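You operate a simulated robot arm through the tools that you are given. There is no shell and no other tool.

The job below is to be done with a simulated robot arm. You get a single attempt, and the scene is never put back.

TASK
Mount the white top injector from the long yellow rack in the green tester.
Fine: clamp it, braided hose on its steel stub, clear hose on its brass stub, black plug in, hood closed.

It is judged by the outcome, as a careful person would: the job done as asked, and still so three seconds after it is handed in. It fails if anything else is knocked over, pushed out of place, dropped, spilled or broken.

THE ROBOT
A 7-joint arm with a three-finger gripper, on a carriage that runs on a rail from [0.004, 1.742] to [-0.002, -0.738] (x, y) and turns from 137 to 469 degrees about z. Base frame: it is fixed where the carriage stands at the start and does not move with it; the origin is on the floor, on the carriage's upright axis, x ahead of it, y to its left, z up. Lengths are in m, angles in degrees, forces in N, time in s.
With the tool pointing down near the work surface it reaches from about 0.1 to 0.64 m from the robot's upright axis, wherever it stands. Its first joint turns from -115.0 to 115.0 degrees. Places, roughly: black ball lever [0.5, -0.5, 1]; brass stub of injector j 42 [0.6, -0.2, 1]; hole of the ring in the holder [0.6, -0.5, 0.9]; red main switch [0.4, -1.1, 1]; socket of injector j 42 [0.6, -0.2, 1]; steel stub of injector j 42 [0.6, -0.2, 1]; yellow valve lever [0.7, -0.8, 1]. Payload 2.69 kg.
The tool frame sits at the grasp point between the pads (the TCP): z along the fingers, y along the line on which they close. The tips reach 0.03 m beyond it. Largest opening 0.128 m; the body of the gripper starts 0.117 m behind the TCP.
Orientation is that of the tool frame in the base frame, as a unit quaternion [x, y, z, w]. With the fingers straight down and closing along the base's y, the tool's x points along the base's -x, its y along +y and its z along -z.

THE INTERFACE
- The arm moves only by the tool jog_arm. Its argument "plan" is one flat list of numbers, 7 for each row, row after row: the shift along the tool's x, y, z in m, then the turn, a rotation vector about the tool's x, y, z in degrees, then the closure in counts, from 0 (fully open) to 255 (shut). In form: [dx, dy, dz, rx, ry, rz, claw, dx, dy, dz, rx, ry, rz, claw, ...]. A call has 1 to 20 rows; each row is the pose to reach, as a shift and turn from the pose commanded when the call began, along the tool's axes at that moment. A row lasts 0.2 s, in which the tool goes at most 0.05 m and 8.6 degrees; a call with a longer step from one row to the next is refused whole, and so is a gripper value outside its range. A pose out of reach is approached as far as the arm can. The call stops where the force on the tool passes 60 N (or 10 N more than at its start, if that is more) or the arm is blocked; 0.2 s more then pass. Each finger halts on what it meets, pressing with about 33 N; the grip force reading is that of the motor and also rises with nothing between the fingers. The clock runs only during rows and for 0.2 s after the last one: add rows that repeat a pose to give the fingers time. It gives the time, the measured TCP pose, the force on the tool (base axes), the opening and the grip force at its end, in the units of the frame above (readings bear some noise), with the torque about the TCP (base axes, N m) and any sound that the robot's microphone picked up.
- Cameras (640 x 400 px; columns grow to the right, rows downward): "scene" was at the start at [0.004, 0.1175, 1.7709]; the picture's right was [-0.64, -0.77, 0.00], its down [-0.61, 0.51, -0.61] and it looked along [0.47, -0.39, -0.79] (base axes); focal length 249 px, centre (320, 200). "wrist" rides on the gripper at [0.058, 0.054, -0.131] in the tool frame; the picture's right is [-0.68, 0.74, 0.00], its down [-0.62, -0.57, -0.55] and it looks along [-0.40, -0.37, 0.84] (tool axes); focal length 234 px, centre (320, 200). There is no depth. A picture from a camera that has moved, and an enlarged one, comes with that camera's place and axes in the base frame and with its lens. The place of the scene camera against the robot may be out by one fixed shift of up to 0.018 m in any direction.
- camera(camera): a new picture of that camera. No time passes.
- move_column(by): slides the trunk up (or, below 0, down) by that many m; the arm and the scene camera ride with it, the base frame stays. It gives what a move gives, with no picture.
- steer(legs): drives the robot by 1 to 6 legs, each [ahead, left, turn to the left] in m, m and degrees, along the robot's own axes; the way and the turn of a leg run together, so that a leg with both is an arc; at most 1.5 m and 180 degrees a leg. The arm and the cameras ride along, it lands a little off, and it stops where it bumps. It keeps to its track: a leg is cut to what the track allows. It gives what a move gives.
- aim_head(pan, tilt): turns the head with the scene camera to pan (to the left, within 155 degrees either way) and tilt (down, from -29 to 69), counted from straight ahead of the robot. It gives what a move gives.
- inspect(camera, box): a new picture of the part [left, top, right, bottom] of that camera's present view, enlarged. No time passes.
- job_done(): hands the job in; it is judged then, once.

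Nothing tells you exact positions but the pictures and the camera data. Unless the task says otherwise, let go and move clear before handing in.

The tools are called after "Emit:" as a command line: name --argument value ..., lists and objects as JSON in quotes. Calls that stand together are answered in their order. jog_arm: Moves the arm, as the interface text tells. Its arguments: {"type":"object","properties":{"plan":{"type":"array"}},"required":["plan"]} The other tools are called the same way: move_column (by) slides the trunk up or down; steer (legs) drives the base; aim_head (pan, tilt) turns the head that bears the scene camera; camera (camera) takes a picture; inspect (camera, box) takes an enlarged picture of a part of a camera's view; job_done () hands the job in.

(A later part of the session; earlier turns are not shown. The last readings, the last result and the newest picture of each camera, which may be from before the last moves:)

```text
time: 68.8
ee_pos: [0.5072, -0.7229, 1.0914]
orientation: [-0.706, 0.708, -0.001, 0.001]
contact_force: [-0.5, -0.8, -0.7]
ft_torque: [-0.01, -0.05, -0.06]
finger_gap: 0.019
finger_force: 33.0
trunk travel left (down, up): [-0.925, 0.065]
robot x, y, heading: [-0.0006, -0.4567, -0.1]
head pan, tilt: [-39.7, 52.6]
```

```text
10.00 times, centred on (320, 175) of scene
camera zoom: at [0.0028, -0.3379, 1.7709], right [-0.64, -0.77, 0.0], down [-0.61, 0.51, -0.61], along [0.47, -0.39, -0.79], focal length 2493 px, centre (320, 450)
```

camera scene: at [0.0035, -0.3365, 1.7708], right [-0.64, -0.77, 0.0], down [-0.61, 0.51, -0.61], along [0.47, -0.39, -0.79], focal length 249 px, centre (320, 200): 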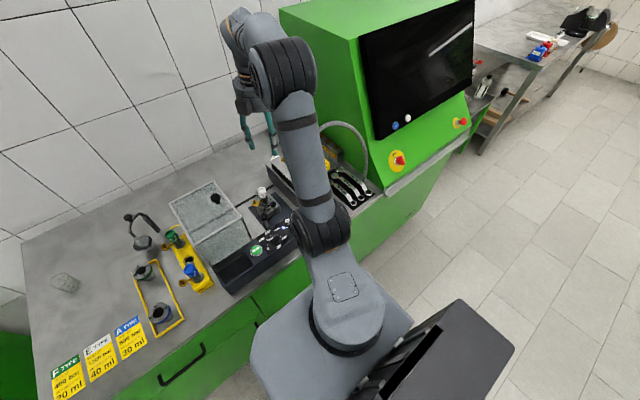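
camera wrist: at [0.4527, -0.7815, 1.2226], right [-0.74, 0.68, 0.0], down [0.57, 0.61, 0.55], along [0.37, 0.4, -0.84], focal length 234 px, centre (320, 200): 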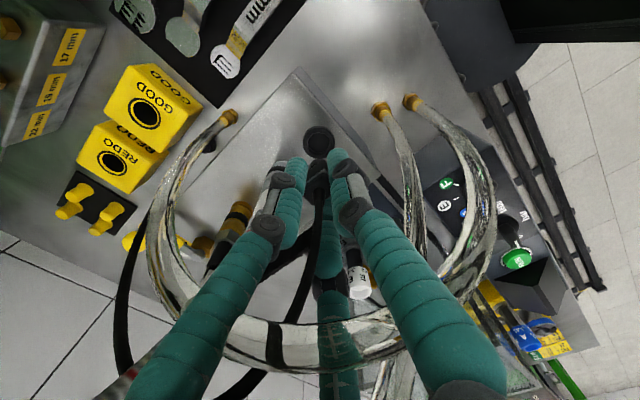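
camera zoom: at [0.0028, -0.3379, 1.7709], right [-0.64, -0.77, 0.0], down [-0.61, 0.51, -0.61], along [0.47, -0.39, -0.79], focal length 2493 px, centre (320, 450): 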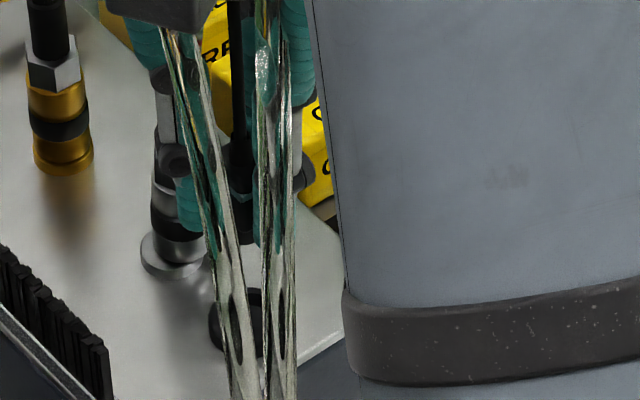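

The plug hangs nearly straight, its lower end within a couple of millimetres of the tool axis. I raise it a little and carry it over to the injector head.

Emit:
jog_arm --plan '[0, 0, -0.02, 0, 0, 0, 255, 0, 0, -0.045, 0, 0, 0, 255, -0.025, -0.013, -0.045, 0, 0, 0, 255, -0.06, -0.03, -0.045, 0, 0, 0, 255, -0.095, -0.048, -0.045, 0, 0, 0, 255, -0.13, -0.066, -0.045, 0, 0, 0, 255, -0.158, -0.081, -0.045, 0, 0, 0, 255, -0.1735, -0.0893, -0.045, 0, 0, 0, 255, -0.1735, -0.0893, -0.045, 0, 0, 0, 255]'

Emit:
camera --camera "wrist"

Emit:
inspect --camera "wrist" --box '[270, 90, 370, 210]'

Emit:
inspect --camera "scene" --box '[230, 150, 310, 230]'

```text
time: 70.8
ee_pos: [0.5989, -0.5501, 1.1374]
orientation: [-0.706, 0.708, 0.0, 0.0]
contact_force: [-0.4, -0.4, -0.6]
ft_torque: [0.02, -0.01, -0.03]
finger_gap: 0.0184
finger_force: 32.3
trunk travel left (down, up): [-0.925, 0.065]
robot x, y, heading: [-0.0032, -0.4561, -0.2]
head pan, tilt: [-39.7, 52.6]
```

```text
taken
camera wrist: at [0.5446, -0.6096, 1.2671], right [-0.73, 0.68, 0.0], down [0.57, 0.61, 0.55], along [0.37, 0.4, -0.84], focal length 234 px, centre (320, 200)
```

wrist: 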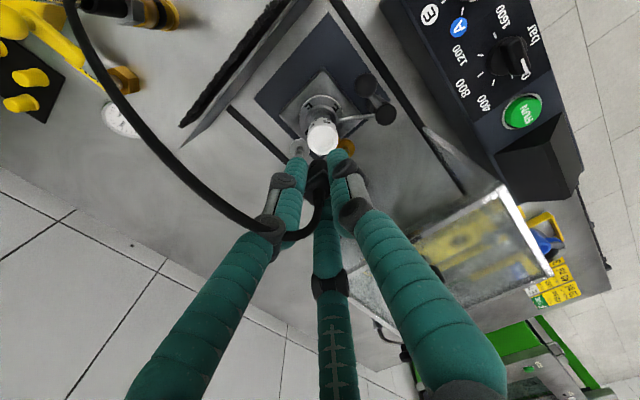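

```text
3.33 times, centred on (320, 150) of wrist
camera zoom: at [0.5446, -0.6096, 1.2671], right [-0.73, 0.68, 0.0], down [0.57, 0.61, 0.55], along [0.37, 0.4, -0.84], focal length 781 px, centre (320, 367)
```

zoom: 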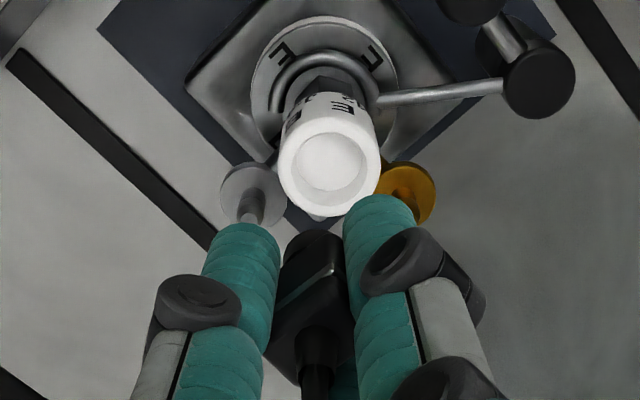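

```text
5.00 times, centred on (270, 190) of scene
camera zoom: at [0.003, -0.3385, 1.7709], right [-0.64, -0.77, 0.0], down [-0.61, 0.51, -0.61], along [0.47, -0.39, -0.79], focal length 1247 px, centre (570, 250)
```

zoom: 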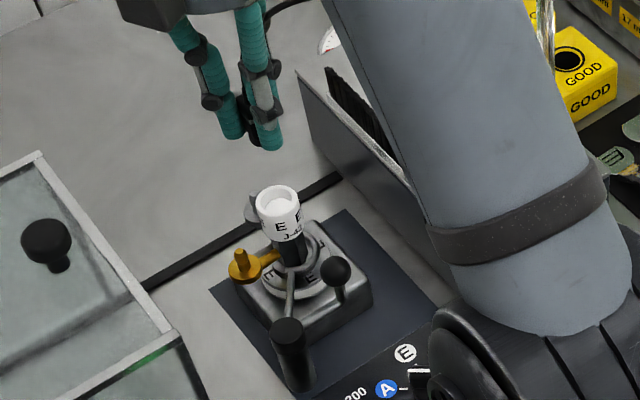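

The cup is 4 mm to one side of the plug. I correct that and lower until the plug is just above the rim, then look again.

Emit:
jog_arm --plan '[-0.0031, 0.0034, 0.015, 0, 0, 0, 255, -0.0031, 0.0034, 0.03, 0, 0, 0, 255, -0.0031, 0.0034, 0.042, 0, 0, 0, 255, -0.0031, 0.0034, 0.042, 0, 0, 0, 255]'

Emit:
inspect --camera "wrist" --box '[270, 90, 370, 210]'

Emit:
inspect --camera "scene" --box '[245, 165, 295, 215]'

```text
time: 71.8
ee_pos: [0.594, -0.547, 1.0937]
orientation: [-0.706, 0.708, 0.0, 0.001]
contact_force: [-0.1, -0.8, -0.7]
ft_torque: [-0.02, 0.02, -0.04]
finger_gap: 0.0186
finger_force: 33.1
trunk travel left (down, up): [-0.925, 0.065]
robot x, y, heading: [0.0012, -0.4536, -0.1]
head pan, tilt: [-39.7, 52.6]
```

```text
3.33 times, centred on (320, 150) of wrist
camera zoom: at [0.5404, -0.6052, 1.2254], right [-0.73, 0.68, 0.0], down [0.57, 0.61, 0.55], along [0.37, 0.4, -0.84], focal length 781 px, centre (320, 367)
```

zoom: 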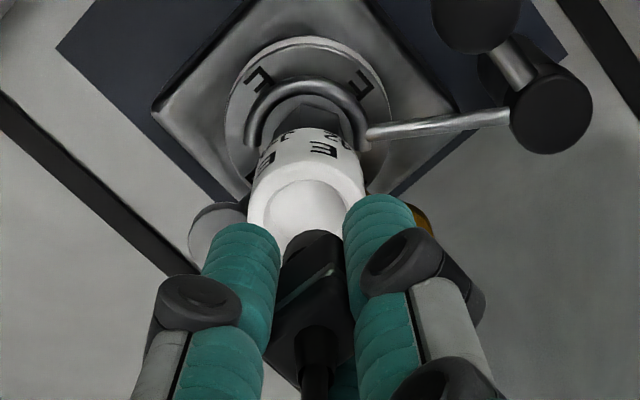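

```text
8.00 times, centred on (270, 190) of scene
camera zoom: at [0.003, -0.338, 1.7709], right [-0.64, -0.77, 0.0], down [-0.61, 0.51, -0.61], along [0.47, -0.39, -0.79], focal length 1994 px, centre (720, 280)
```

zoom: 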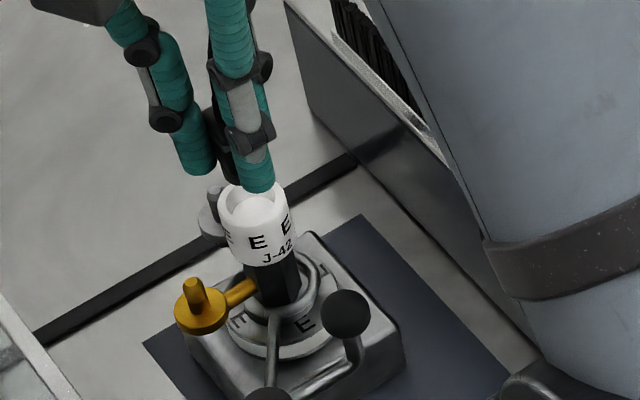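

The plug is near the rim but now slightly to the other side. I zoom closer to measure the remaining offset.

Emit:
inspect --camera "wrist" --box '[290, 125, 350, 185]'

Emit:
inspect --camera "scene" --box '[255, 170, 280, 195]'

```text
6.67 times, centred on (320, 155) of wrist
camera zoom: at [0.5404, -0.6052, 1.2254], right [-0.73, 0.68, 0.0], down [0.57, 0.61, 0.55], along [0.37, 0.4, -0.84], focal length 1561 px, centre (320, 500)
```

zoom: 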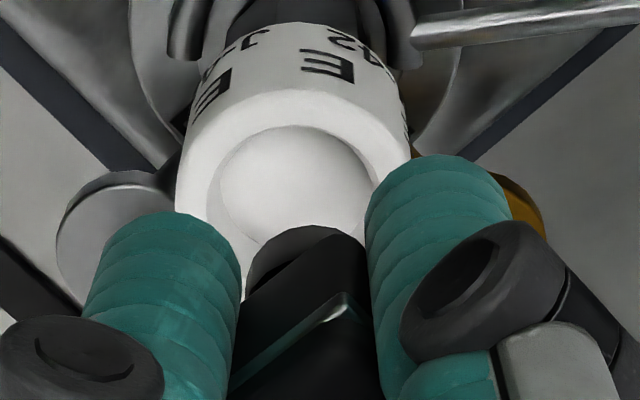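

```text
16.00 times, centred on (268, 182) of scene
camera zoom: at [0.003, -0.338, 1.7709], right [-0.64, -0.77, 0.0], down [-0.61, 0.51, -0.61], along [0.47, -0.39, -0.79], focal length 3989 px, centre (1160, 480)
```

zoom: 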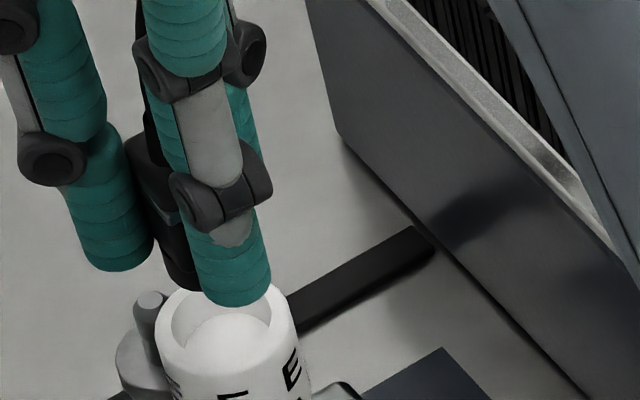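

The plug needs about 2.5 mm toward +x. I shift by that amount and lower it into the cup slowly.

Emit:
jog_arm --plan '[0.0003, -0.0025, 0.0, 0, 0, 0, 255, 0.0003, -0.0025, 0.006, 0, 0, 0, 255, 0.0003, -0.0025, 0.012, 0, 0, 0, 255, 0.0003, -0.0025, 0.012, 0, 0, 0, 255]'

Emit:
inspect --camera "wrist" --box '[290, 125, 350, 185]'

Emit:
inspect --camera "scene" --box '[250, 165, 290, 205]'

```text
time: 72.8
ee_pos: [0.5953, -0.5481, 1.0813]
orientation: [-0.707, 0.707, 0.001, 0.0]
contact_force: [0.6, -0.4, 0.5]
ft_torque: [0.01, 0.02, 0.04]
finger_gap: 0.0182
finger_force: 33.2
trunk travel left (down, up): [-0.925, 0.065]
robot x, y, heading: [-0.0025, -0.455, 0.1]
head pan, tilt: [-39.7, 52.6]
```

```text
6.67 times, centred on (320, 155) of wrist
camera zoom: at [0.542, -0.606, 1.2133], right [-0.73, 0.68, 0.0], down [0.57, 0.61, 0.55], along [0.37, 0.4, -0.84], focal length 1561 px, centre (320, 500)
```

zoom: 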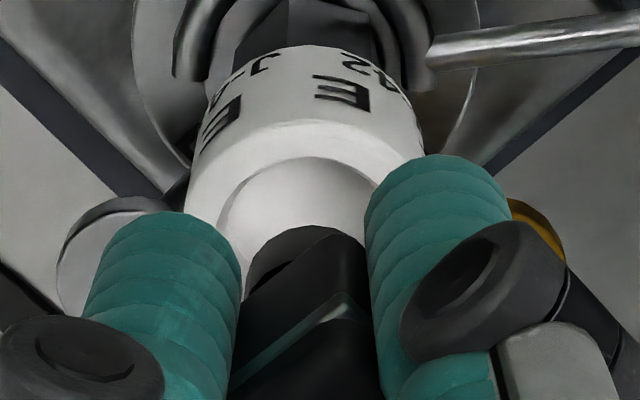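

```text
10.00 times, centred on (270, 185) of scene
camera zoom: at [0.0031, -0.3379, 1.7709], right [-0.64, -0.77, 0.0], down [-0.61, 0.51, -0.61], along [0.47, -0.39, -0.79], focal length 2493 px, centre (820, 350)
```

zoom: 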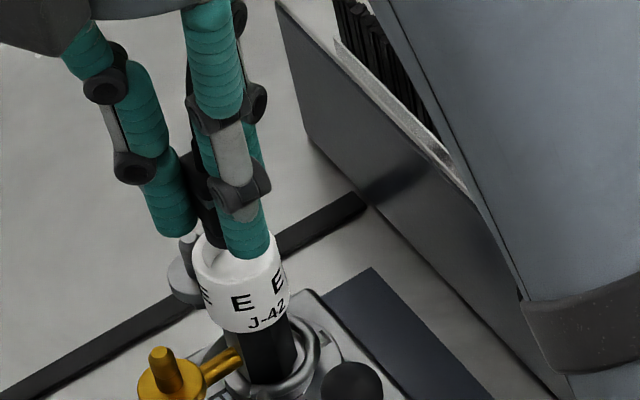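

Lateral alignment is good in both views. I lower the plug further in small steps, watching the force.

Emit:
jog_arm --plan '[0, 0, 0.003, 0, 0, 0, 255, 0, 0, 0.006, 0, 0, 0, 255, 0, 0, 0.009, 0, 0, 0, 255, 0, 0, 0.012, 0, 0, 0, 255, 0, 0, 0.015, 0, 0, 0, 255, 0, 0, 0.015, 0, 0, 0, 255]'

Emit:
inspect --camera "wrist" --box '[290, 125, 350, 185]'

Emit:
inspect --camera "scene" --box '[250, 165, 290, 205]'

```text
time: 74.2
ee_pos: [0.5961, -0.5482, 1.0665]
orientation: [-0.707, 0.708, 0.0, 0.0]
contact_force: [0.1, 0.0, 0.4]
ft_torque: [-0.05, 0.01, 0.01]
finger_gap: 0.0185
finger_force: 33.1
trunk travel left (down, up): [-0.925, 0.065]
robot x, y, heading: [0.0016, -0.4567, -0.0]
head pan, tilt: [-39.7, 52.6]
```

```text
6.67 times, centred on (320, 155) of wrist
camera zoom: at [0.5424, -0.6062, 1.198], right [-0.73, 0.68, 0.0], down [0.57, 0.61, 0.55], along [0.37, 0.4, -0.84], focal length 1561 px, centre (320, 500)
```

zoom: 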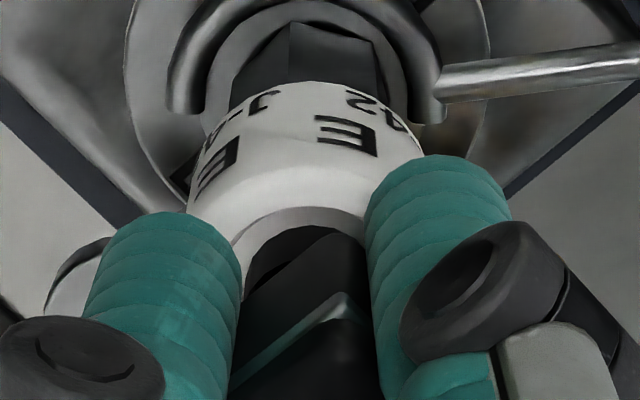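

```text
10.00 times, centred on (270, 185) of scene
camera zoom: at [0.0033, -0.338, 1.7709], right [-0.64, -0.77, 0.0], down [-0.61, 0.51, -0.61], along [0.47, -0.39, -0.79], focal length 2493 px, centre (820, 350)
```

zoom: 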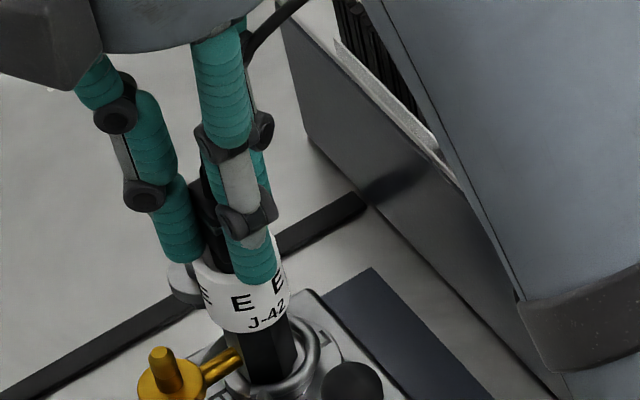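

No contact yet and the plug end is entering the cup opening. I continue in 1.5 mm steps.

Emit:
jog_arm --plan '[0, 0, 0.0015, 0, 0, 0, 255, 0, 0, 0.003, 0, 0, 0, 255, 0, 0, 0.0045, 0, 0, 0, 255, 0, 0, 0.006, 0, 0, 0, 255, 0, 0, 0.006, 0, 0, 0, 255]'

Emit:
inspect --camera "wrist" --box '[290, 125, 350, 185]'

Emit:
inspect --camera "scene" --box '[255, 175, 280, 200]'

```text
time: 75.3
ee_pos: [0.5974, -0.5488, 1.0628]
orientation: [-0.707, 0.707, -0.001, 0.002]
contact_force: [-0.1, -2.3, 13.7]
ft_torque: [-0.14, -0.05, -0.03]
finger_gap: 0.0183
finger_force: 33.4
trunk travel left (down, up): [-0.925, 0.065]
robot x, y, heading: [-0.002, -0.4554, -0.2]
head pan, tilt: [-39.7, 52.6]
```

```text
6.67 times, centred on (320, 155) of wrist
camera zoom: at [0.542, -0.6061, 1.1936], right [-0.73, 0.68, 0.0], down [0.56, 0.61, 0.55], along [0.38, 0.4, -0.83], focal length 1561 px, centre (320, 500)
```

zoom: 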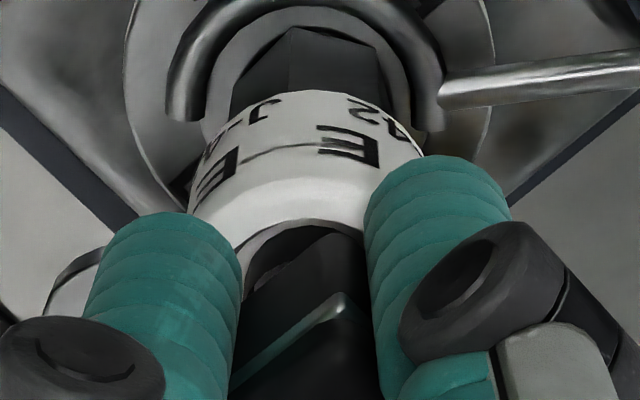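

```text
16.00 times, centred on (268, 188) of scene
camera zoom: at [0.0013, -0.3383, 1.771], right [-0.64, -0.77, 0.0], down [-0.61, 0.51, -0.61], along [0.47, -0.39, -0.79], focal length 3989 px, centre (1160, 400)
```

zoom: 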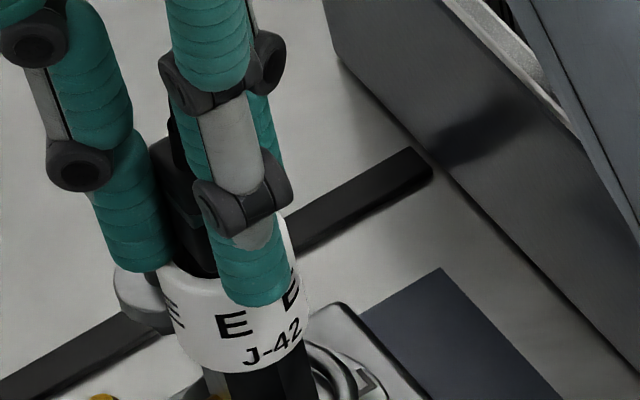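

The plug's end is about 5 mm inside the cup, but the fingertips have reached the rim. I'll loosen the fingers just enough to keep the plug caged, raise them, and push it down from higher up.

Emit:
jog_arm --plan '[0, 0, -0.001, 0, 0, 0, 235, 0, 0, -0.001, 0, 0, 0, 215, 0, 0, -0.001, 0, 0, 0, 205, 0, 0, -0.001, 0, 0, 0, 205]'

Emit:
inspect --camera "wrist" --box '[285, 120, 355, 200]'

Emit:
inspect --camera "scene" --box '[250, 165, 290, 205]'

```text
time: 76.3
ee_pos: [0.5955, -0.5489, 1.0608]
orientation: [-0.706, 0.708, 0.0, 0.001]
contact_force: [-2.4, -0.8, 5.8]
ft_torque: [-0.07, 0.05, -0.01]
finger_gap: 0.0247
finger_force: 0.1
trunk travel left (down, up): [-0.925, 0.065]
robot x, y, heading: [0.0006, -0.4566, 0.1]
head pan, tilt: [-39.7, 52.6]
```

```text
5.00 times, centred on (320, 160) of wrist
camera zoom: at [0.542, -0.6049, 1.1934], right [-0.74, 0.68, 0.0], down [0.57, 0.61, 0.55], along [0.37, 0.4, -0.84], focal length 1171 px, centre (320, 400)
```

zoom: 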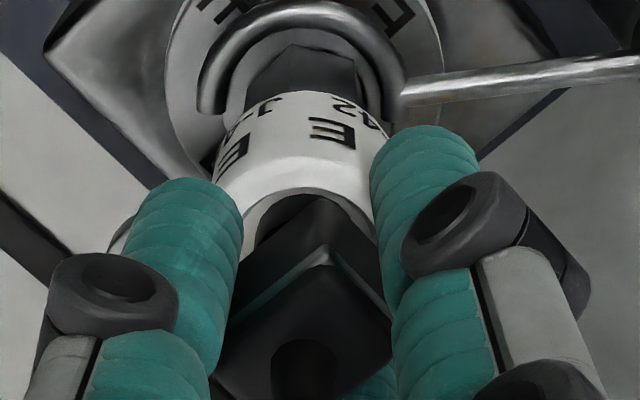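

```text
10.00 times, centred on (270, 185) of scene
camera zoom: at [0.002, -0.3379, 1.7708], right [-0.64, -0.77, 0.0], down [-0.61, 0.51, -0.61], along [0.47, -0.39, -0.79], focal length 2493 px, centre (820, 350)
```

zoom: 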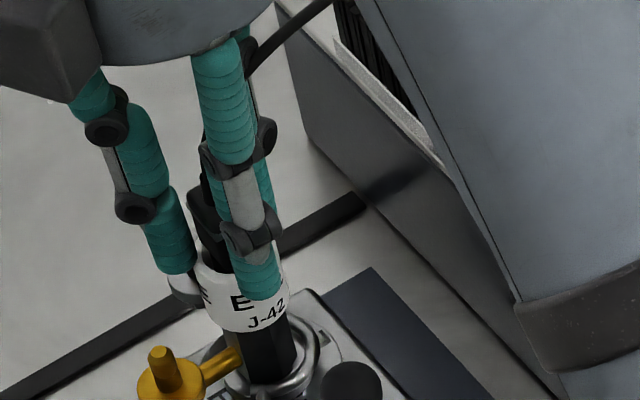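

The plug stays upright in the cup inside the loose fingers. I raise the fingers past the plug's shoulder.

Emit:
jog_arm --plan '[0, 0, -0.004, 0, 0, 0, 200, 0, 0, -0.008, 0, 0, 0, 195, 0, 0, -0.014, 0, 0, 0, 195, 0, 0, -0.02, 0, 0, 0, 195, 0, 0, -0.026, 0, 0, 0, 195, 0, 0, -0.026, 0, 0, 0, 195]'

Emit:
inspect --camera "wrist" --box '[270, 110, 370, 220]'

Emit:
inspect --camera "scene" --box '[250, 165, 290, 205]'

```text
time: 77.8
ee_pos: [0.597, -0.5487, 1.0885]
orientation: [-0.707, 0.707, -0.001, 0.001]
contact_force: [0.4, 0.5, 0.1]
ft_torque: [-0.03, -0.02, -0.04]
finger_gap: 0.0303
finger_force: 0.0
trunk travel left (down, up): [-0.925, 0.065]
robot x, y, heading: [-0.0021, -0.4539, -0.1]
head pan, tilt: [-39.7, 52.6]
```

```text
3.64 times, centred on (320, 165) of wrist
camera zoom: at [0.5429, -0.6061, 1.2197], right [-0.73, 0.68, 0.0], down [0.57, 0.61, 0.55], along [0.37, 0.4, -0.84], focal length 852 px, centre (320, 327)
```

zoom: 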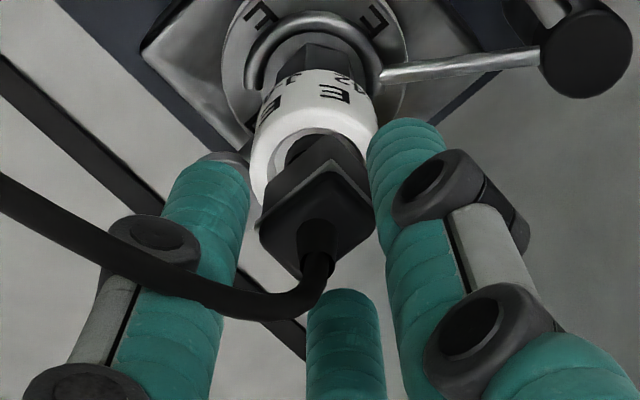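

```text
10.00 times, centred on (270, 185) of scene
camera zoom: at [0.0034, -0.338, 1.7709], right [-0.64, -0.77, 0.0], down [-0.61, 0.51, -0.61], along [0.47, -0.39, -0.79], focal length 2493 px, centre (820, 350)
```

zoom: 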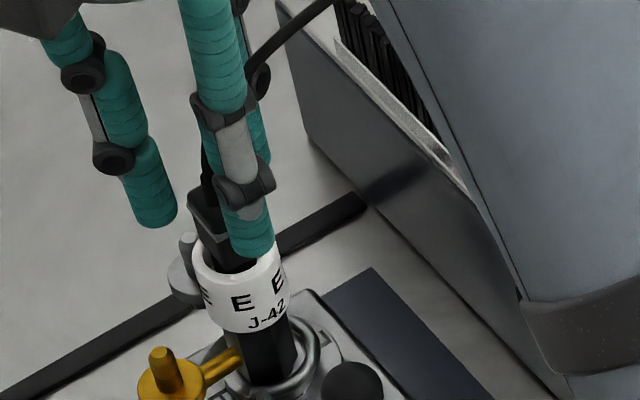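

The plug stands by itself in the cup. The fingertips are now just above its shoulder, so I close them around the thin boot and press down.

Emit:
jog_arm --plan '[0, 0, 0, 0, 0, 0, 220, 0, 0, 0, 0, 0, 0, 236, 0, 0, 0, 0, 0, 0, 236, 0, 0, 0, 0, 0, 0, 236]'

Emit:
inspect --camera "wrist" --box '[270, 110, 370, 220]'

```text
time: 78.8
ee_pos: [0.5971, -0.5469, 1.0877]
orientation: [-0.706, 0.708, -0.001, 0.002]
contact_force: [1.8, -0.2, 1.8]
ft_torque: [0.0, -0.09, 0.03]
finger_gap: 0.0193
finger_force: 33.1
trunk travel left (down, up): [-0.925, 0.065]
robot x, y, heading: [-0.0013, -0.4548, -0.3]
head pan, tilt: [-39.7, 52.6]
```

```text
3.64 times, centred on (320, 165) of wrist
camera zoom: at [0.543, -0.606, 1.2196], right [-0.74, 0.68, 0.0], down [0.57, 0.61, 0.55], along [0.37, 0.4, -0.84], focal length 852 px, centre (320, 327)
```

zoom: 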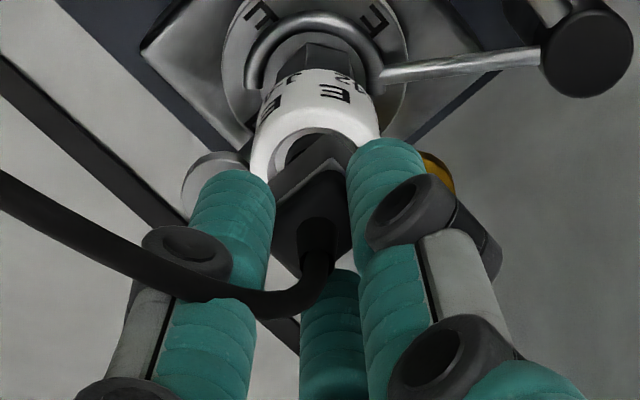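

The fingers hold the top of the plug body now. I press it down in small steps.

Emit:
jog_arm --plan '[0, 0, 0.002, 0, 0, 0, 255, 0, 0, 0.004, 0, 0, 0, 255, 0, 0, 0.006, 0, 0, 0, 255, 0, 0, 0.006, 0, 0, 0, 255]'

Emit:
inspect --camera "wrist" --box '[270, 110, 370, 220]'

Emit:
inspect --camera "scene" --box '[255, 170, 285, 200]'

```text
time: 79.8
ee_pos: [0.596, -0.5472, 1.0847]
orientation: [-0.706, 0.708, -0.004, 0.002]
contact_force: [4.6, 0.0, 27.6]
ft_torque: [-0.08, -0.33, -0.01]
finger_gap: 0.0191
finger_force: 33.0
trunk travel left (down, up): [-0.925, 0.065]
robot x, y, heading: [0.0014, -0.453, -0.0]
head pan, tilt: [-39.7, 52.6]
```

```text
3.64 times, centred on (320, 165) of wrist
camera zoom: at [0.5413, -0.6056, 1.2154], right [-0.74, 0.68, -0.01], down [0.56, 0.62, 0.55], along [0.38, 0.4, -0.83], focal length 852 px, centre (320, 327)
```

zoom: 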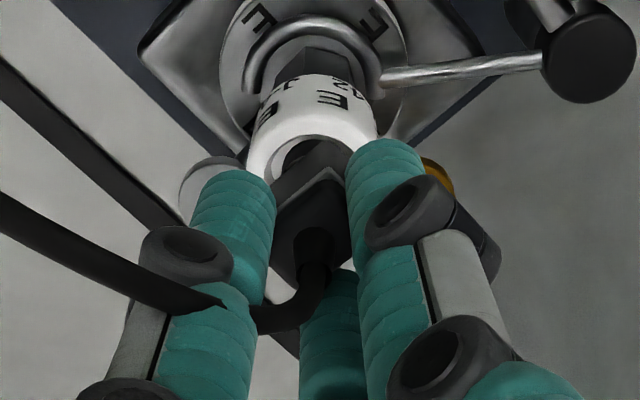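

```text
13.33 times, centred on (270, 185) of scene
camera zoom: at [0.0, -0.3374, 1.7709], right [-0.64, -0.77, 0.0], down [-0.61, 0.51, -0.61], along [0.47, -0.39, -0.79], focal length 3324 px, centre (987, 400)
```

zoom: 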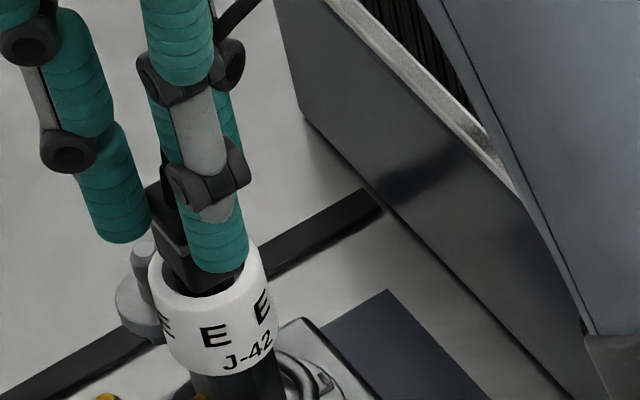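

The plug meets firm resistance of about 28 N, apparently bottomed in the cup. I release it and lift away to inspect how deep it sits.

Emit:
jog_arm --plan '[0, 0, 0.004, 0, 0, 0, 235, 0, 0, 0.004, 0, 0, 0, 210, 0, 0, 0.002, 0, 0, 0, 180, 0, 0, 0.0, 0, 0, 0, 165, 0, 0, -0.02, 0, 0, 0, 165, 0, 0, -0.05, 0, 0, 0, 165, 0, 0, -0.08, 0, 0, 0, 165, 0, 0, -0.08, 0, 0, 0, 165]'

Emit:
inspect --camera "wrist" --box '[270, 80, 370, 190]'

Emit:
inspect --camera "scene" --box '[255, 170, 285, 200]'

```text
time: 81.5
ee_pos: [0.5984, -0.5474, 1.1625]
orientation: [-0.706, 0.708, 0.0, 0.001]
contact_force: [0.5, -1.1, 0.3]
ft_torque: [0.0, 0.03, -0.04]
finger_gap: 0.0452
finger_force: 0.1
trunk travel left (down, up): [-0.925, 0.065]
robot x, y, heading: [-0.003, -0.4529, -0.2]
head pan, tilt: [-39.7, 52.6]
```

```text
3.64 times, centred on (320, 135) of wrist
camera zoom: at [0.5437, -0.6064, 1.2939], right [-0.74, 0.68, 0.0], down [0.57, 0.61, 0.55], along [0.37, 0.4, -0.84], focal length 852 px, centre (320, 436)
```

zoom: 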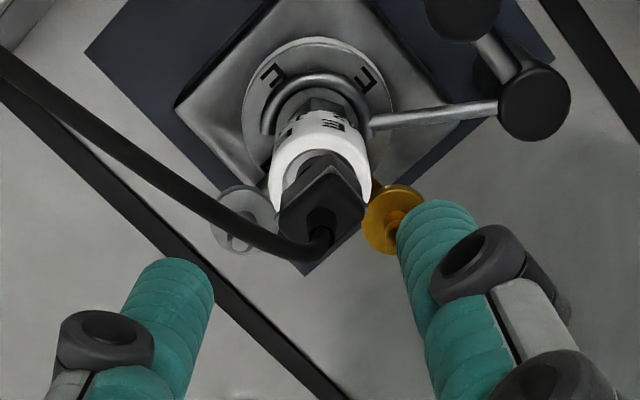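

```text
13.33 times, centred on (270, 185) of scene
camera zoom: at [0.0039, -0.3381, 1.7709], right [-0.64, -0.77, 0.0], down [-0.61, 0.51, -0.61], along [0.47, -0.39, -0.8], focal length 3324 px, centre (987, 400)
```

zoom: 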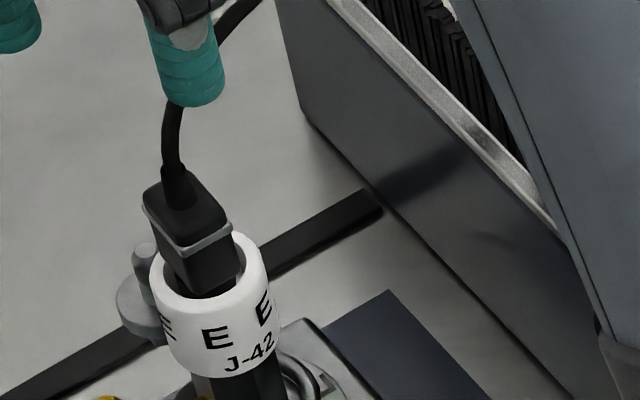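

The plug stands upright and centred, deeper in the cup than it sat in its parking ring. To be sure it is fully home, I bring the fingers down around its boot and press on the shoulder.

Emit:
jog_arm --plan '[0.0005, 0.0012, 0.03, 0, 0, 0, 165, 0.0005, 0.0012, 0.055, 0, 0, 0, 165, 0.0005, 0.0012, 0.068, 0, 0, 0, 165, 0.0005, 0.0012, 0.068, 0, 0, 0, 200, 0.0005, 0.0012, 0.068, 0, 0, 0, 255, 0.0005, 0.0012, 0.068, 0, 0, 0, 255, 0.0005, 0.0012, 0.068, 0, 0, 0, 255]'

Emit:
inspect --camera "wrist" --box '[270, 110, 370, 220]'

Emit:
inspect --camera "scene" --box '[255, 165, 285, 195]'

```text
time: 83.2
ee_pos: [0.5972, -0.5484, 1.0932]
orientation: [-0.706, 0.708, 0.0, 0.001]
contact_force: [0.5, 0.6, 0.3]
ft_torque: [-0.02, 0.04, -0.01]
finger_gap: 0.0023
finger_force: 21.8
trunk travel left (down, up): [-0.925, 0.065]
robot x, y, heading: [-0.0008, -0.4548, -0.5]
head pan, tilt: [-39.7, 52.6]
```

```text
3.64 times, centred on (320, 165) of wrist
camera zoom: at [0.5426, -0.6066, 1.225], right [-0.73, 0.68, 0.0], down [0.57, 0.61, 0.55], along [0.37, 0.4, -0.84], focal length 852 px, centre (320, 327)
```

zoom: 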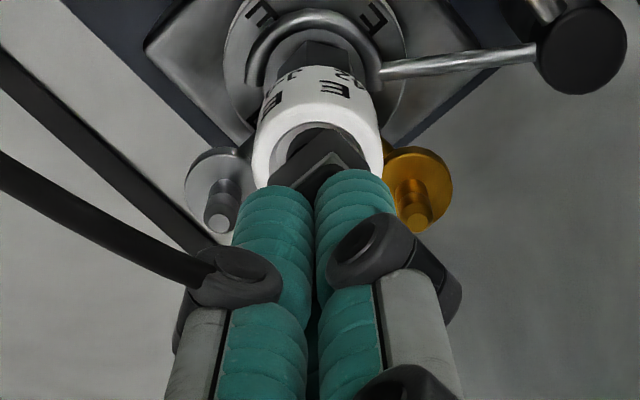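

```text
13.33 times, centred on (270, 180) of scene
camera zoom: at [0.0032, -0.338, 1.7709], right [-0.64, -0.77, 0.0], down [-0.61, 0.51, -0.61], along [0.47, -0.39, -0.79], focal length 3324 px, centre (987, 467)
```

zoom: 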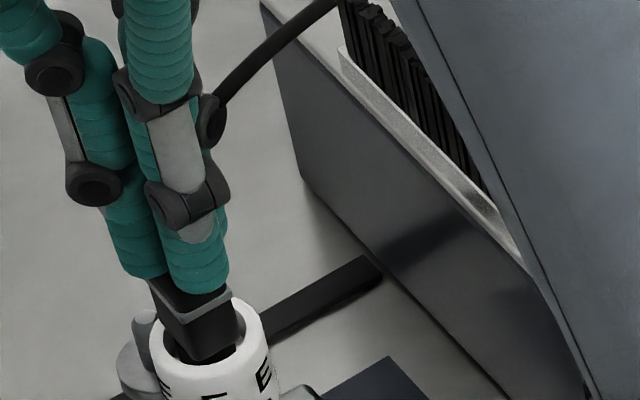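

The fingers are closed just above the plug body (the cable offers no resistance). I press straight down on it.

Emit:
jog_arm --plan '[0, 0, 0.002, 0, 0, 0, 255, 0, 0, 0.004, 0, 0, 0, 255, 0, 0, 0.006, 0, 0, 0, 255, 0, 0, 0.006, 0, 0, 0, 255]'

Emit:
inspect --camera "scene" --box '[255, 165, 285, 195]'

```text
time: 84.2
ee_pos: [0.5966, -0.5491, 1.0894]
orientation: [-0.706, 0.708, -0.001, 0.001]
contact_force: [2.0, -0.7, 11.2]
ft_torque: [0.0, -0.11, 0.0]
finger_gap: 0.0058
finger_force: 31.0
trunk travel left (down, up): [-0.925, 0.065]
robot x, y, heading: [0.0015, -0.4553, -0.1]
head pan, tilt: [-39.7, 52.6]
```

```text
13.33 times, centred on (270, 180) of scene
camera zoom: at [0.0021, -0.3378, 1.771], right [-0.64, -0.77, 0.0], down [-0.61, 0.51, -0.61], along [0.47, -0.39, -0.79], focal length 3324 px, centre (987, 467)
```

zoom: 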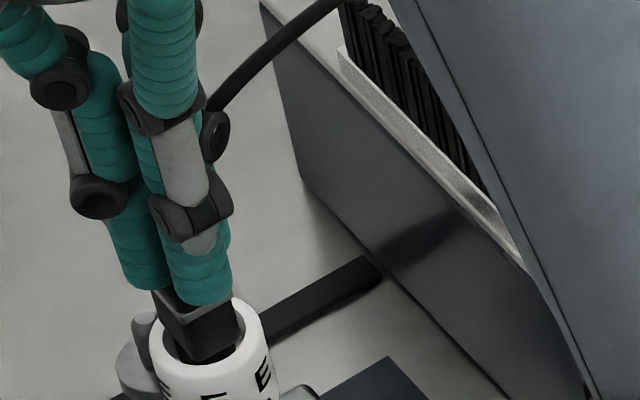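

Contact with 11 N and no plug movement seen. I press a little more to confirm it's bottomed, then back off.

Emit:
jog_arm --plan '[0, 0, 0.0015, 0, 0, 0, 255, 0, 0, 0.003, 0, 0, 0, 255, 0, 0, 0.003, 0, 0, 0, 255]'

Emit:
inspect --camera "scene" --box '[255, 165, 285, 195]'

```text
time: 85.0
ee_pos: [0.596, -0.5479, 1.089]
orientation: [-0.707, 0.707, -0.005, 0.003]
contact_force: [5.3, -1.2, 37.5]
ft_torque: [-0.14, -0.37, -0.02]
finger_gap: 0.006
finger_force: 31.5
trunk travel left (down, up): [-0.925, 0.065]
robot x, y, heading: [-0.0024, -0.4567, -0.0]
head pan, tilt: [-39.7, 52.6]
```

```text
13.33 times, centred on (270, 180) of scene
camera zoom: at [-0.0013, -0.3373, 1.7711], right [-0.64, -0.77, 0.0], down [-0.61, 0.51, -0.61], along [0.47, -0.39, -0.79], focal length 3324 px, centre (987, 467)
```

zoom: 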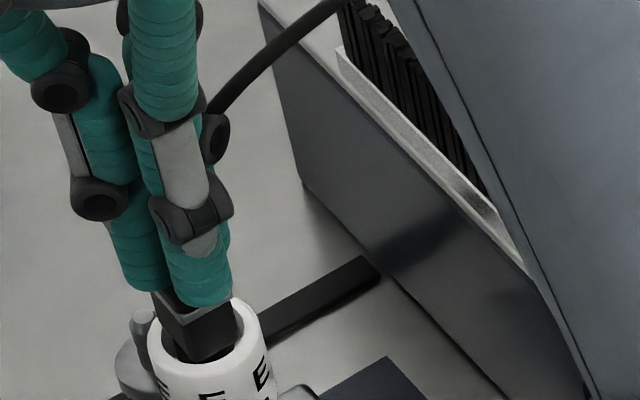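

The plug is firmly bottomed at 37 N without moving. I lift away, turn the wrist to suit the steel stub, and move over the braided connector.

Emit:
jog_arm --plan '[0, 0, -0.03, 0, 0, 0, 230, 0, 0, -0.07, 0, 0, 0, 190, 0, 0, -0.095, 0, 0, 0, 150, 0.022, 0.005, -0.095, 0, 0, 7.5, 140, 0.045, 0.01, -0.095, 0, 0, 15, 140, 0.067, 0.015, -0.095, 0, 0, 22.5, 140, 0.09, 0.02, -0.095, 0, 0, 30, 140, 0.112, 0.025, -0.095, 0, 0, 37.5, 140, 0.135, 0.03, -0.095, 0, 0, 45, 140, 0.157, 0.035, -0.095, 0, 0, 52.5, 140, 0.179, 0.039, -0.095, 0, 0, 60, 140, 0.179, 0.039, -0.095, 0, 0, 60, 140]'

Emit:
camera --camera "wrist"

Emit:
inspect --camera "wrist" --box '[250, 60, 390, 190]'

Emit:
inspect --camera "scene" --box '[240, 150, 300, 220]'

```text
time: 87.5
ee_pos: [0.5577, -0.7279, 1.183]
orientation: [-0.257, 0.966, -0.001, 0.0]
contact_force: [-0.2, 0.0, 0.1]
ft_torque: [-0.01, -0.01, -0.02]
finger_gap: 0.058
finger_force: 0.2
trunk travel left (down, up): [-0.925, 0.065]
robot x, y, heading: [0.0012, -0.4541, -0.1]
head pan, tilt: [-39.7, 52.6]
```

```text
taken
camera wrist: at [0.4796, -0.7093, 1.3119], right [0.22, 0.98, 0.0], down [0.81, -0.18, 0.55], along [0.54, -0.12, -0.84], focal length 234 px, centre (320, 200)
```

wrist: 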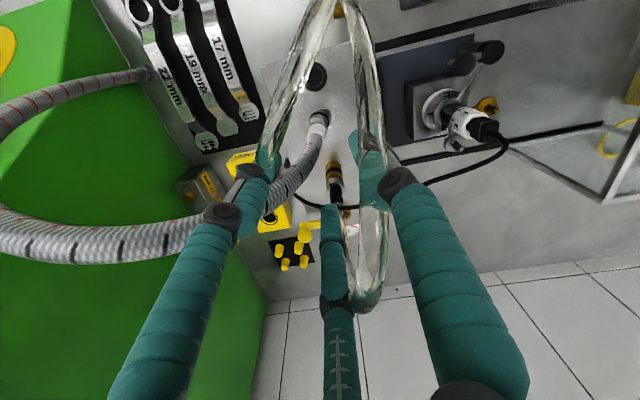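

```text
3.08 times, centred on (320, 125) of wrist
camera zoom: at [0.4796, -0.7093, 1.3119], right [0.22, 0.98, 0.0], down [0.81, -0.18, 0.55], along [0.54, -0.12, -0.84], focal length 720 px, centre (320, 431)
```

zoom: 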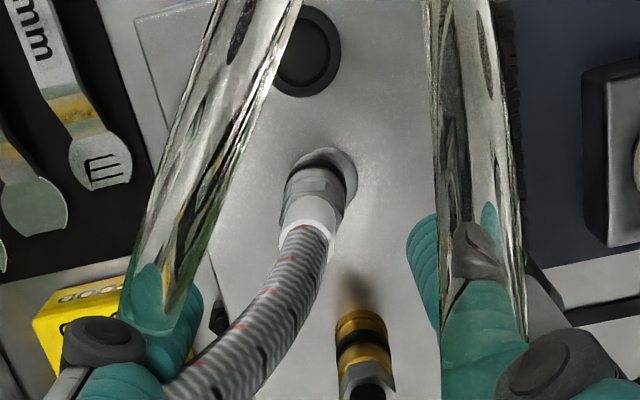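

```text
5.71 times, centred on (270, 185) of scene
camera zoom: at [0.0034, -0.3371, 1.7708], right [-0.64, -0.77, 0.0], down [-0.61, 0.51, -0.61], along [0.47, -0.39, -0.79], focal length 1425 px, centre (606, 286)
```

zoom: 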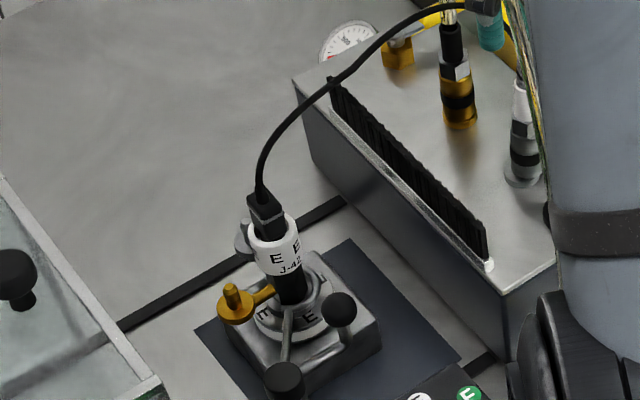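

The plug's cable runs neatly over the brush and the plug sits well. I zoom in closely on the braided connector below the tool.

Emit:
inspect --camera "wrist" --box '[290, 95, 350, 155]'

Emit:
inspect --camera "scene" --box '[282, 140, 312, 175]'

```text
6.67 times, centred on (320, 125) of wrist
camera zoom: at [0.4796, -0.7093, 1.3119], right [0.22, 0.98, 0.0], down [0.81, -0.18, 0.55], along [0.54, -0.12, -0.84], focal length 1561 px, centre (320, 700)
```

zoom: 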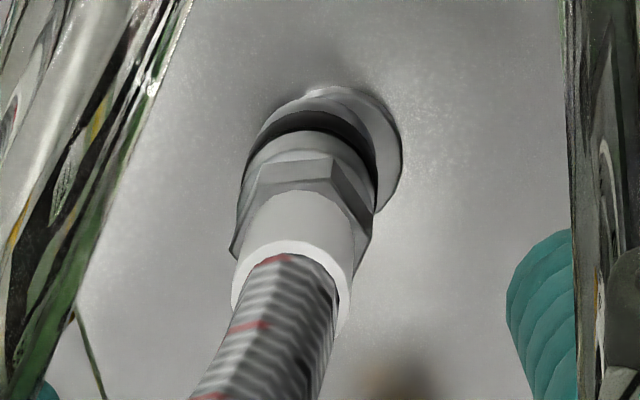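

```text
11.43 times, centred on (297, 158) of scene
camera zoom: at [0.0034, -0.3371, 1.7708], right [-0.64, -0.77, 0.0], down [-0.61, 0.51, -0.61], along [0.47, -0.39, -0.79], focal length 2849 px, centre (583, 686)
```

zoom: 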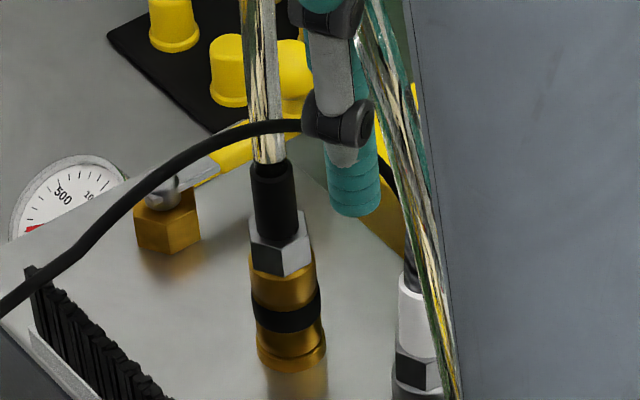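

The braided connector may be leaning slightly; I check it from the head camera before gripping.

Emit:
inspect --camera "scene" --box '[288, 145, 316, 177]'

Emit:
inspect --camera "wrist" --box '[300, 150, 370, 230]'

```text
12.50 times, centred on (302, 161) of scene
camera zoom: at [0.0034, -0.3371, 1.7708], right [-0.64, -0.77, 0.0], down [-0.61, 0.51, -0.61], along [0.47, -0.39, -0.79], focal length 3116 px, centre (545, 688)
```

zoom: 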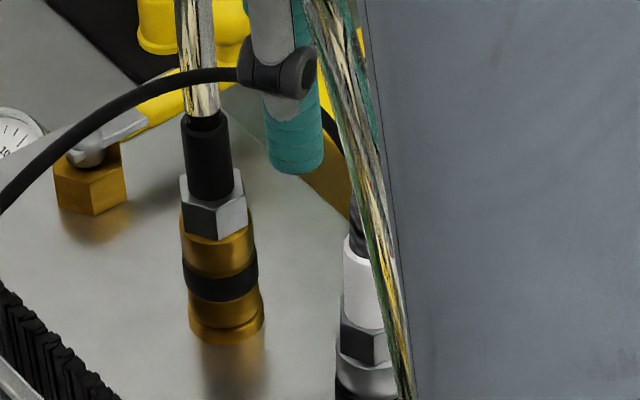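

```text
5.00 times, centred on (335, 190) of wrist
camera zoom: at [0.4796, -0.7093, 1.3119], right [0.22, 0.98, 0.0], down [0.81, -0.18, 0.55], along [0.54, -0.12, -0.84], focal length 1171 px, centre (245, 250)
```

zoom: 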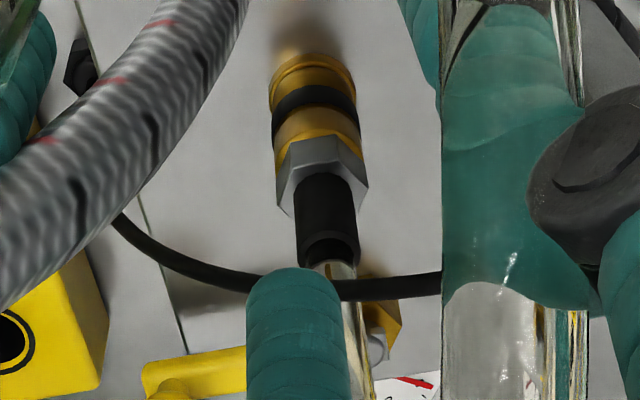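

The braided connector leans about 5° from the earlier touch but still sits on its stub; vertical fingers closing round it will straighten it. I descend over it.

Emit:
jog_arm --plan '[0.0015, 0.0009, 0.035, 0, 0, 0, 140, 0.0015, 0.0009, 0.07, 0, 0, 0, 140, 0.0015, 0.0009, 0.1, 0, 0, 0, 140, 0.0015, 0.0009, 0.125, 0, 0, 0, 140, 0.0015, 0.0009, 0.14, 0, 0, 0, 140, 0.0015, 0.0009, 0.14, 0, 0, 0, 140]'

Emit:
inspect --camera "wrist" --box '[260, 90, 380, 210]'

Emit:
inspect --camera "scene" --box '[275, 130, 325, 180]'

```text
time: 89.0
ee_pos: [0.5561, -0.7261, 1.0409]
orientation: [-0.258, 0.966, 0.001, 0.001]
contact_force: [0.0, 0.7, -0.1]
ft_torque: [0.0, 0.01, 0.01]
finger_gap: 0.0577
finger_force: 0.0
trunk travel left (down, up): [-0.925, 0.065]
robot x, y, heading: [-0.0005, -0.4529, -0.2]
head pan, tilt: [-39.7, 52.6]
```

```text
3.33 times, centred on (320, 150) of wrist
camera zoom: at [0.4782, -0.7083, 1.1718], right [0.22, 0.98, 0.0], down [0.81, -0.18, 0.55], along [0.54, -0.12, -0.84], focal length 781 px, centre (320, 367)
```

zoom: 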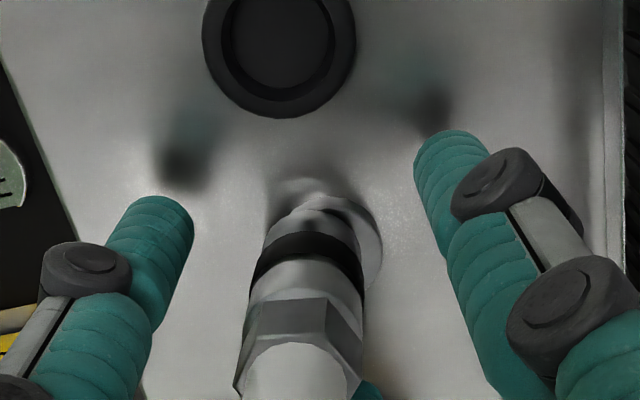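

```text
8.00 times, centred on (300, 155) of scene
camera zoom: at [0.0031, -0.3379, 1.7709], right [-0.64, -0.77, 0.0], down [-0.61, 0.51, -0.61], along [0.47, -0.39, -0.79], focal length 1994 px, centre (480, 560)
```

zoom: 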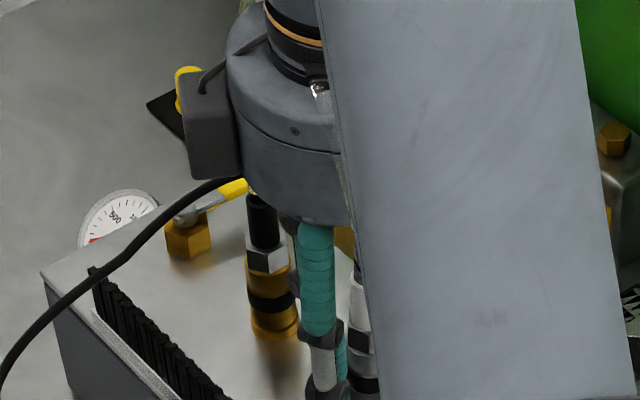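

The connector is well inside the three fingers. I close on its collar and hex.

Emit:
jog_arm --plan '[0, 0, 0, 0, 0, 0, 170, 0, 0, 0, 0, 0, 0, 190, 0, 0, 0, 0, 0, 0, 205, 0, 0, 0, 0, 0, 0, 255, 0, 0, 0, 0, 0, 0, 255, 0, 0, 0, 0, 0, 0, 255]'

Emit:
inspect --camera "wrist" --box '[260, 90, 380, 210]'

```text
time: 90.3
ee_pos: [0.5566, -0.7277, 1.0411]
orientation: [-0.258, 0.966, 0.0, 0.001]
contact_force: [-1.1, -5.0, -0.8]
ft_torque: [-0.13, -0.07, -0.07]
finger_gap: 0.0231
finger_force: 32.9
trunk travel left (down, up): [-0.925, 0.065]
robot x, y, heading: [-0.0042, -0.4538, -0.0]
head pan, tilt: [-39.7, 52.6]
```

```text
3.33 times, centred on (320, 150) of wrist
camera zoom: at [0.4784, -0.7097, 1.1718], right [0.22, 0.98, 0.0], down [0.81, -0.18, 0.55], along [0.54, -0.12, -0.84], focal length 781 px, centre (320, 367)
```

zoom: 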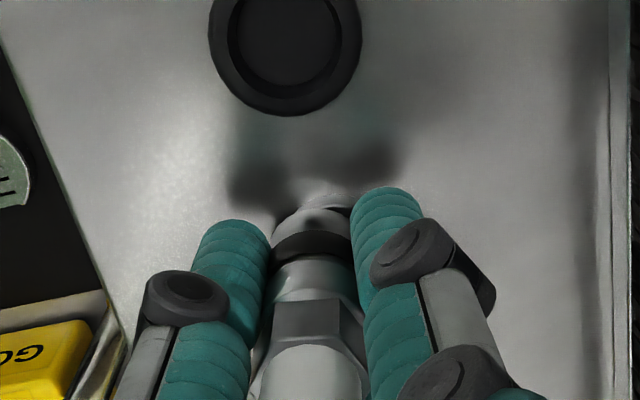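

The braided connector is held and stands straight again. I pull it up off its parking stub.

Emit:
jog_arm --plan '[0, 0, -0.004, 0, 0, 0, 255, 0, 0, -0.01, 0, 0, 0, 255, 0, 0, -0.02, 0, 0, 0, 255, 0, 0, -0.035, 0, 0, 0, 255, 0, 0, -0.05, 0, 0, 0, 255, 0, 0, -0.07, 0, 0, 0, 255, 0, 0, -0.07, 0, 0, 0, 255]'

Emit:
camera --camera "wrist"

Emit:
inspect --camera "wrist" --box '[260, 90, 380, 210]'

Emit:
inspect --camera "scene" --box '[275, 120, 335, 180]'

```text
time: 92.0
ee_pos: [0.5551, -0.7291, 1.109]
orientation: [-0.257, 0.966, 0.0, 0.0]
contact_force: [0.1, -0.1, 0.0]
ft_torque: [-0.03, 0.01, -0.02]
finger_gap: 0.0224
finger_force: 33.4
trunk travel left (down, up): [-0.925, 0.065]
robot x, y, heading: [-0.0009, -0.4542, -0.2]
head pan, tilt: [-39.7, 52.6]
```

```text
taken
camera wrist: at [0.4771, -0.7096, 1.2408], right [0.22, 0.98, 0.0], down [0.82, -0.18, 0.55], along [0.54, -0.12, -0.84], focal length 234 px, centre (320, 200)
```

wrist: 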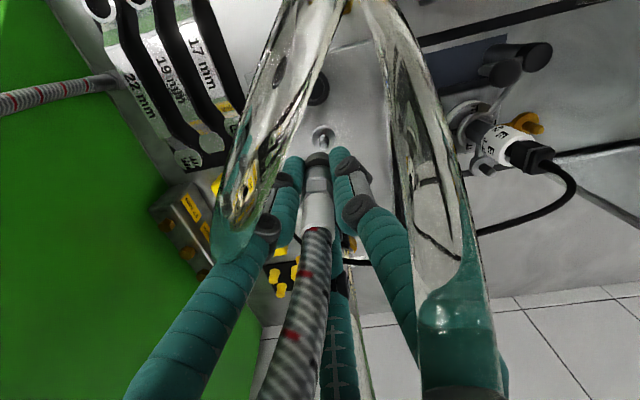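

```text
3.33 times, centred on (320, 150) of wrist
camera zoom: at [0.4771, -0.7096, 1.2408], right [0.22, 0.98, 0.0], down [0.82, -0.18, 0.55], along [0.54, -0.12, -0.84], focal length 781 px, centre (320, 367)
```

zoom: 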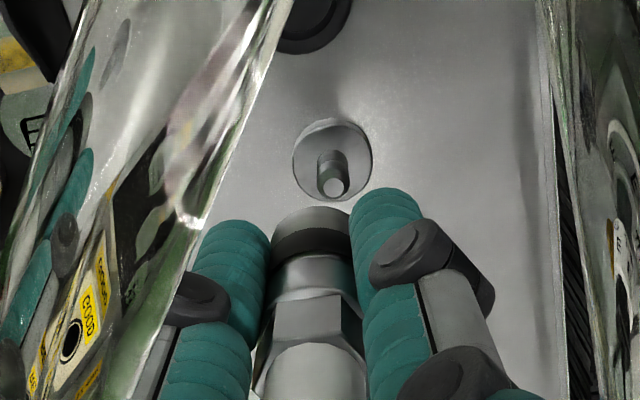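

```text
6.67 times, centred on (305, 150) of scene
camera zoom: at [0.0038, -0.3381, 1.7709], right [-0.64, -0.77, 0.0], down [-0.61, 0.51, -0.61], along [0.47, -0.39, -0.8], focal length 1662 px, centre (420, 533)
```

zoom: 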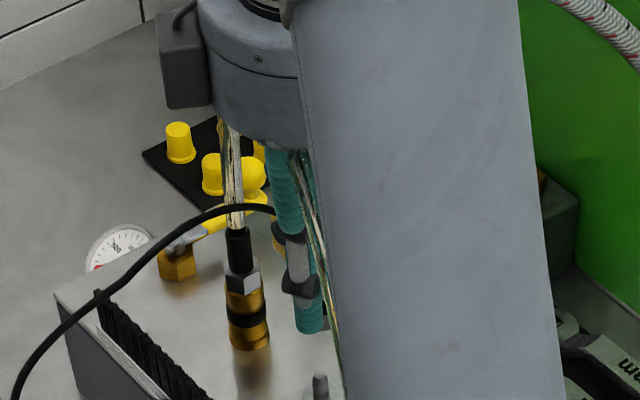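

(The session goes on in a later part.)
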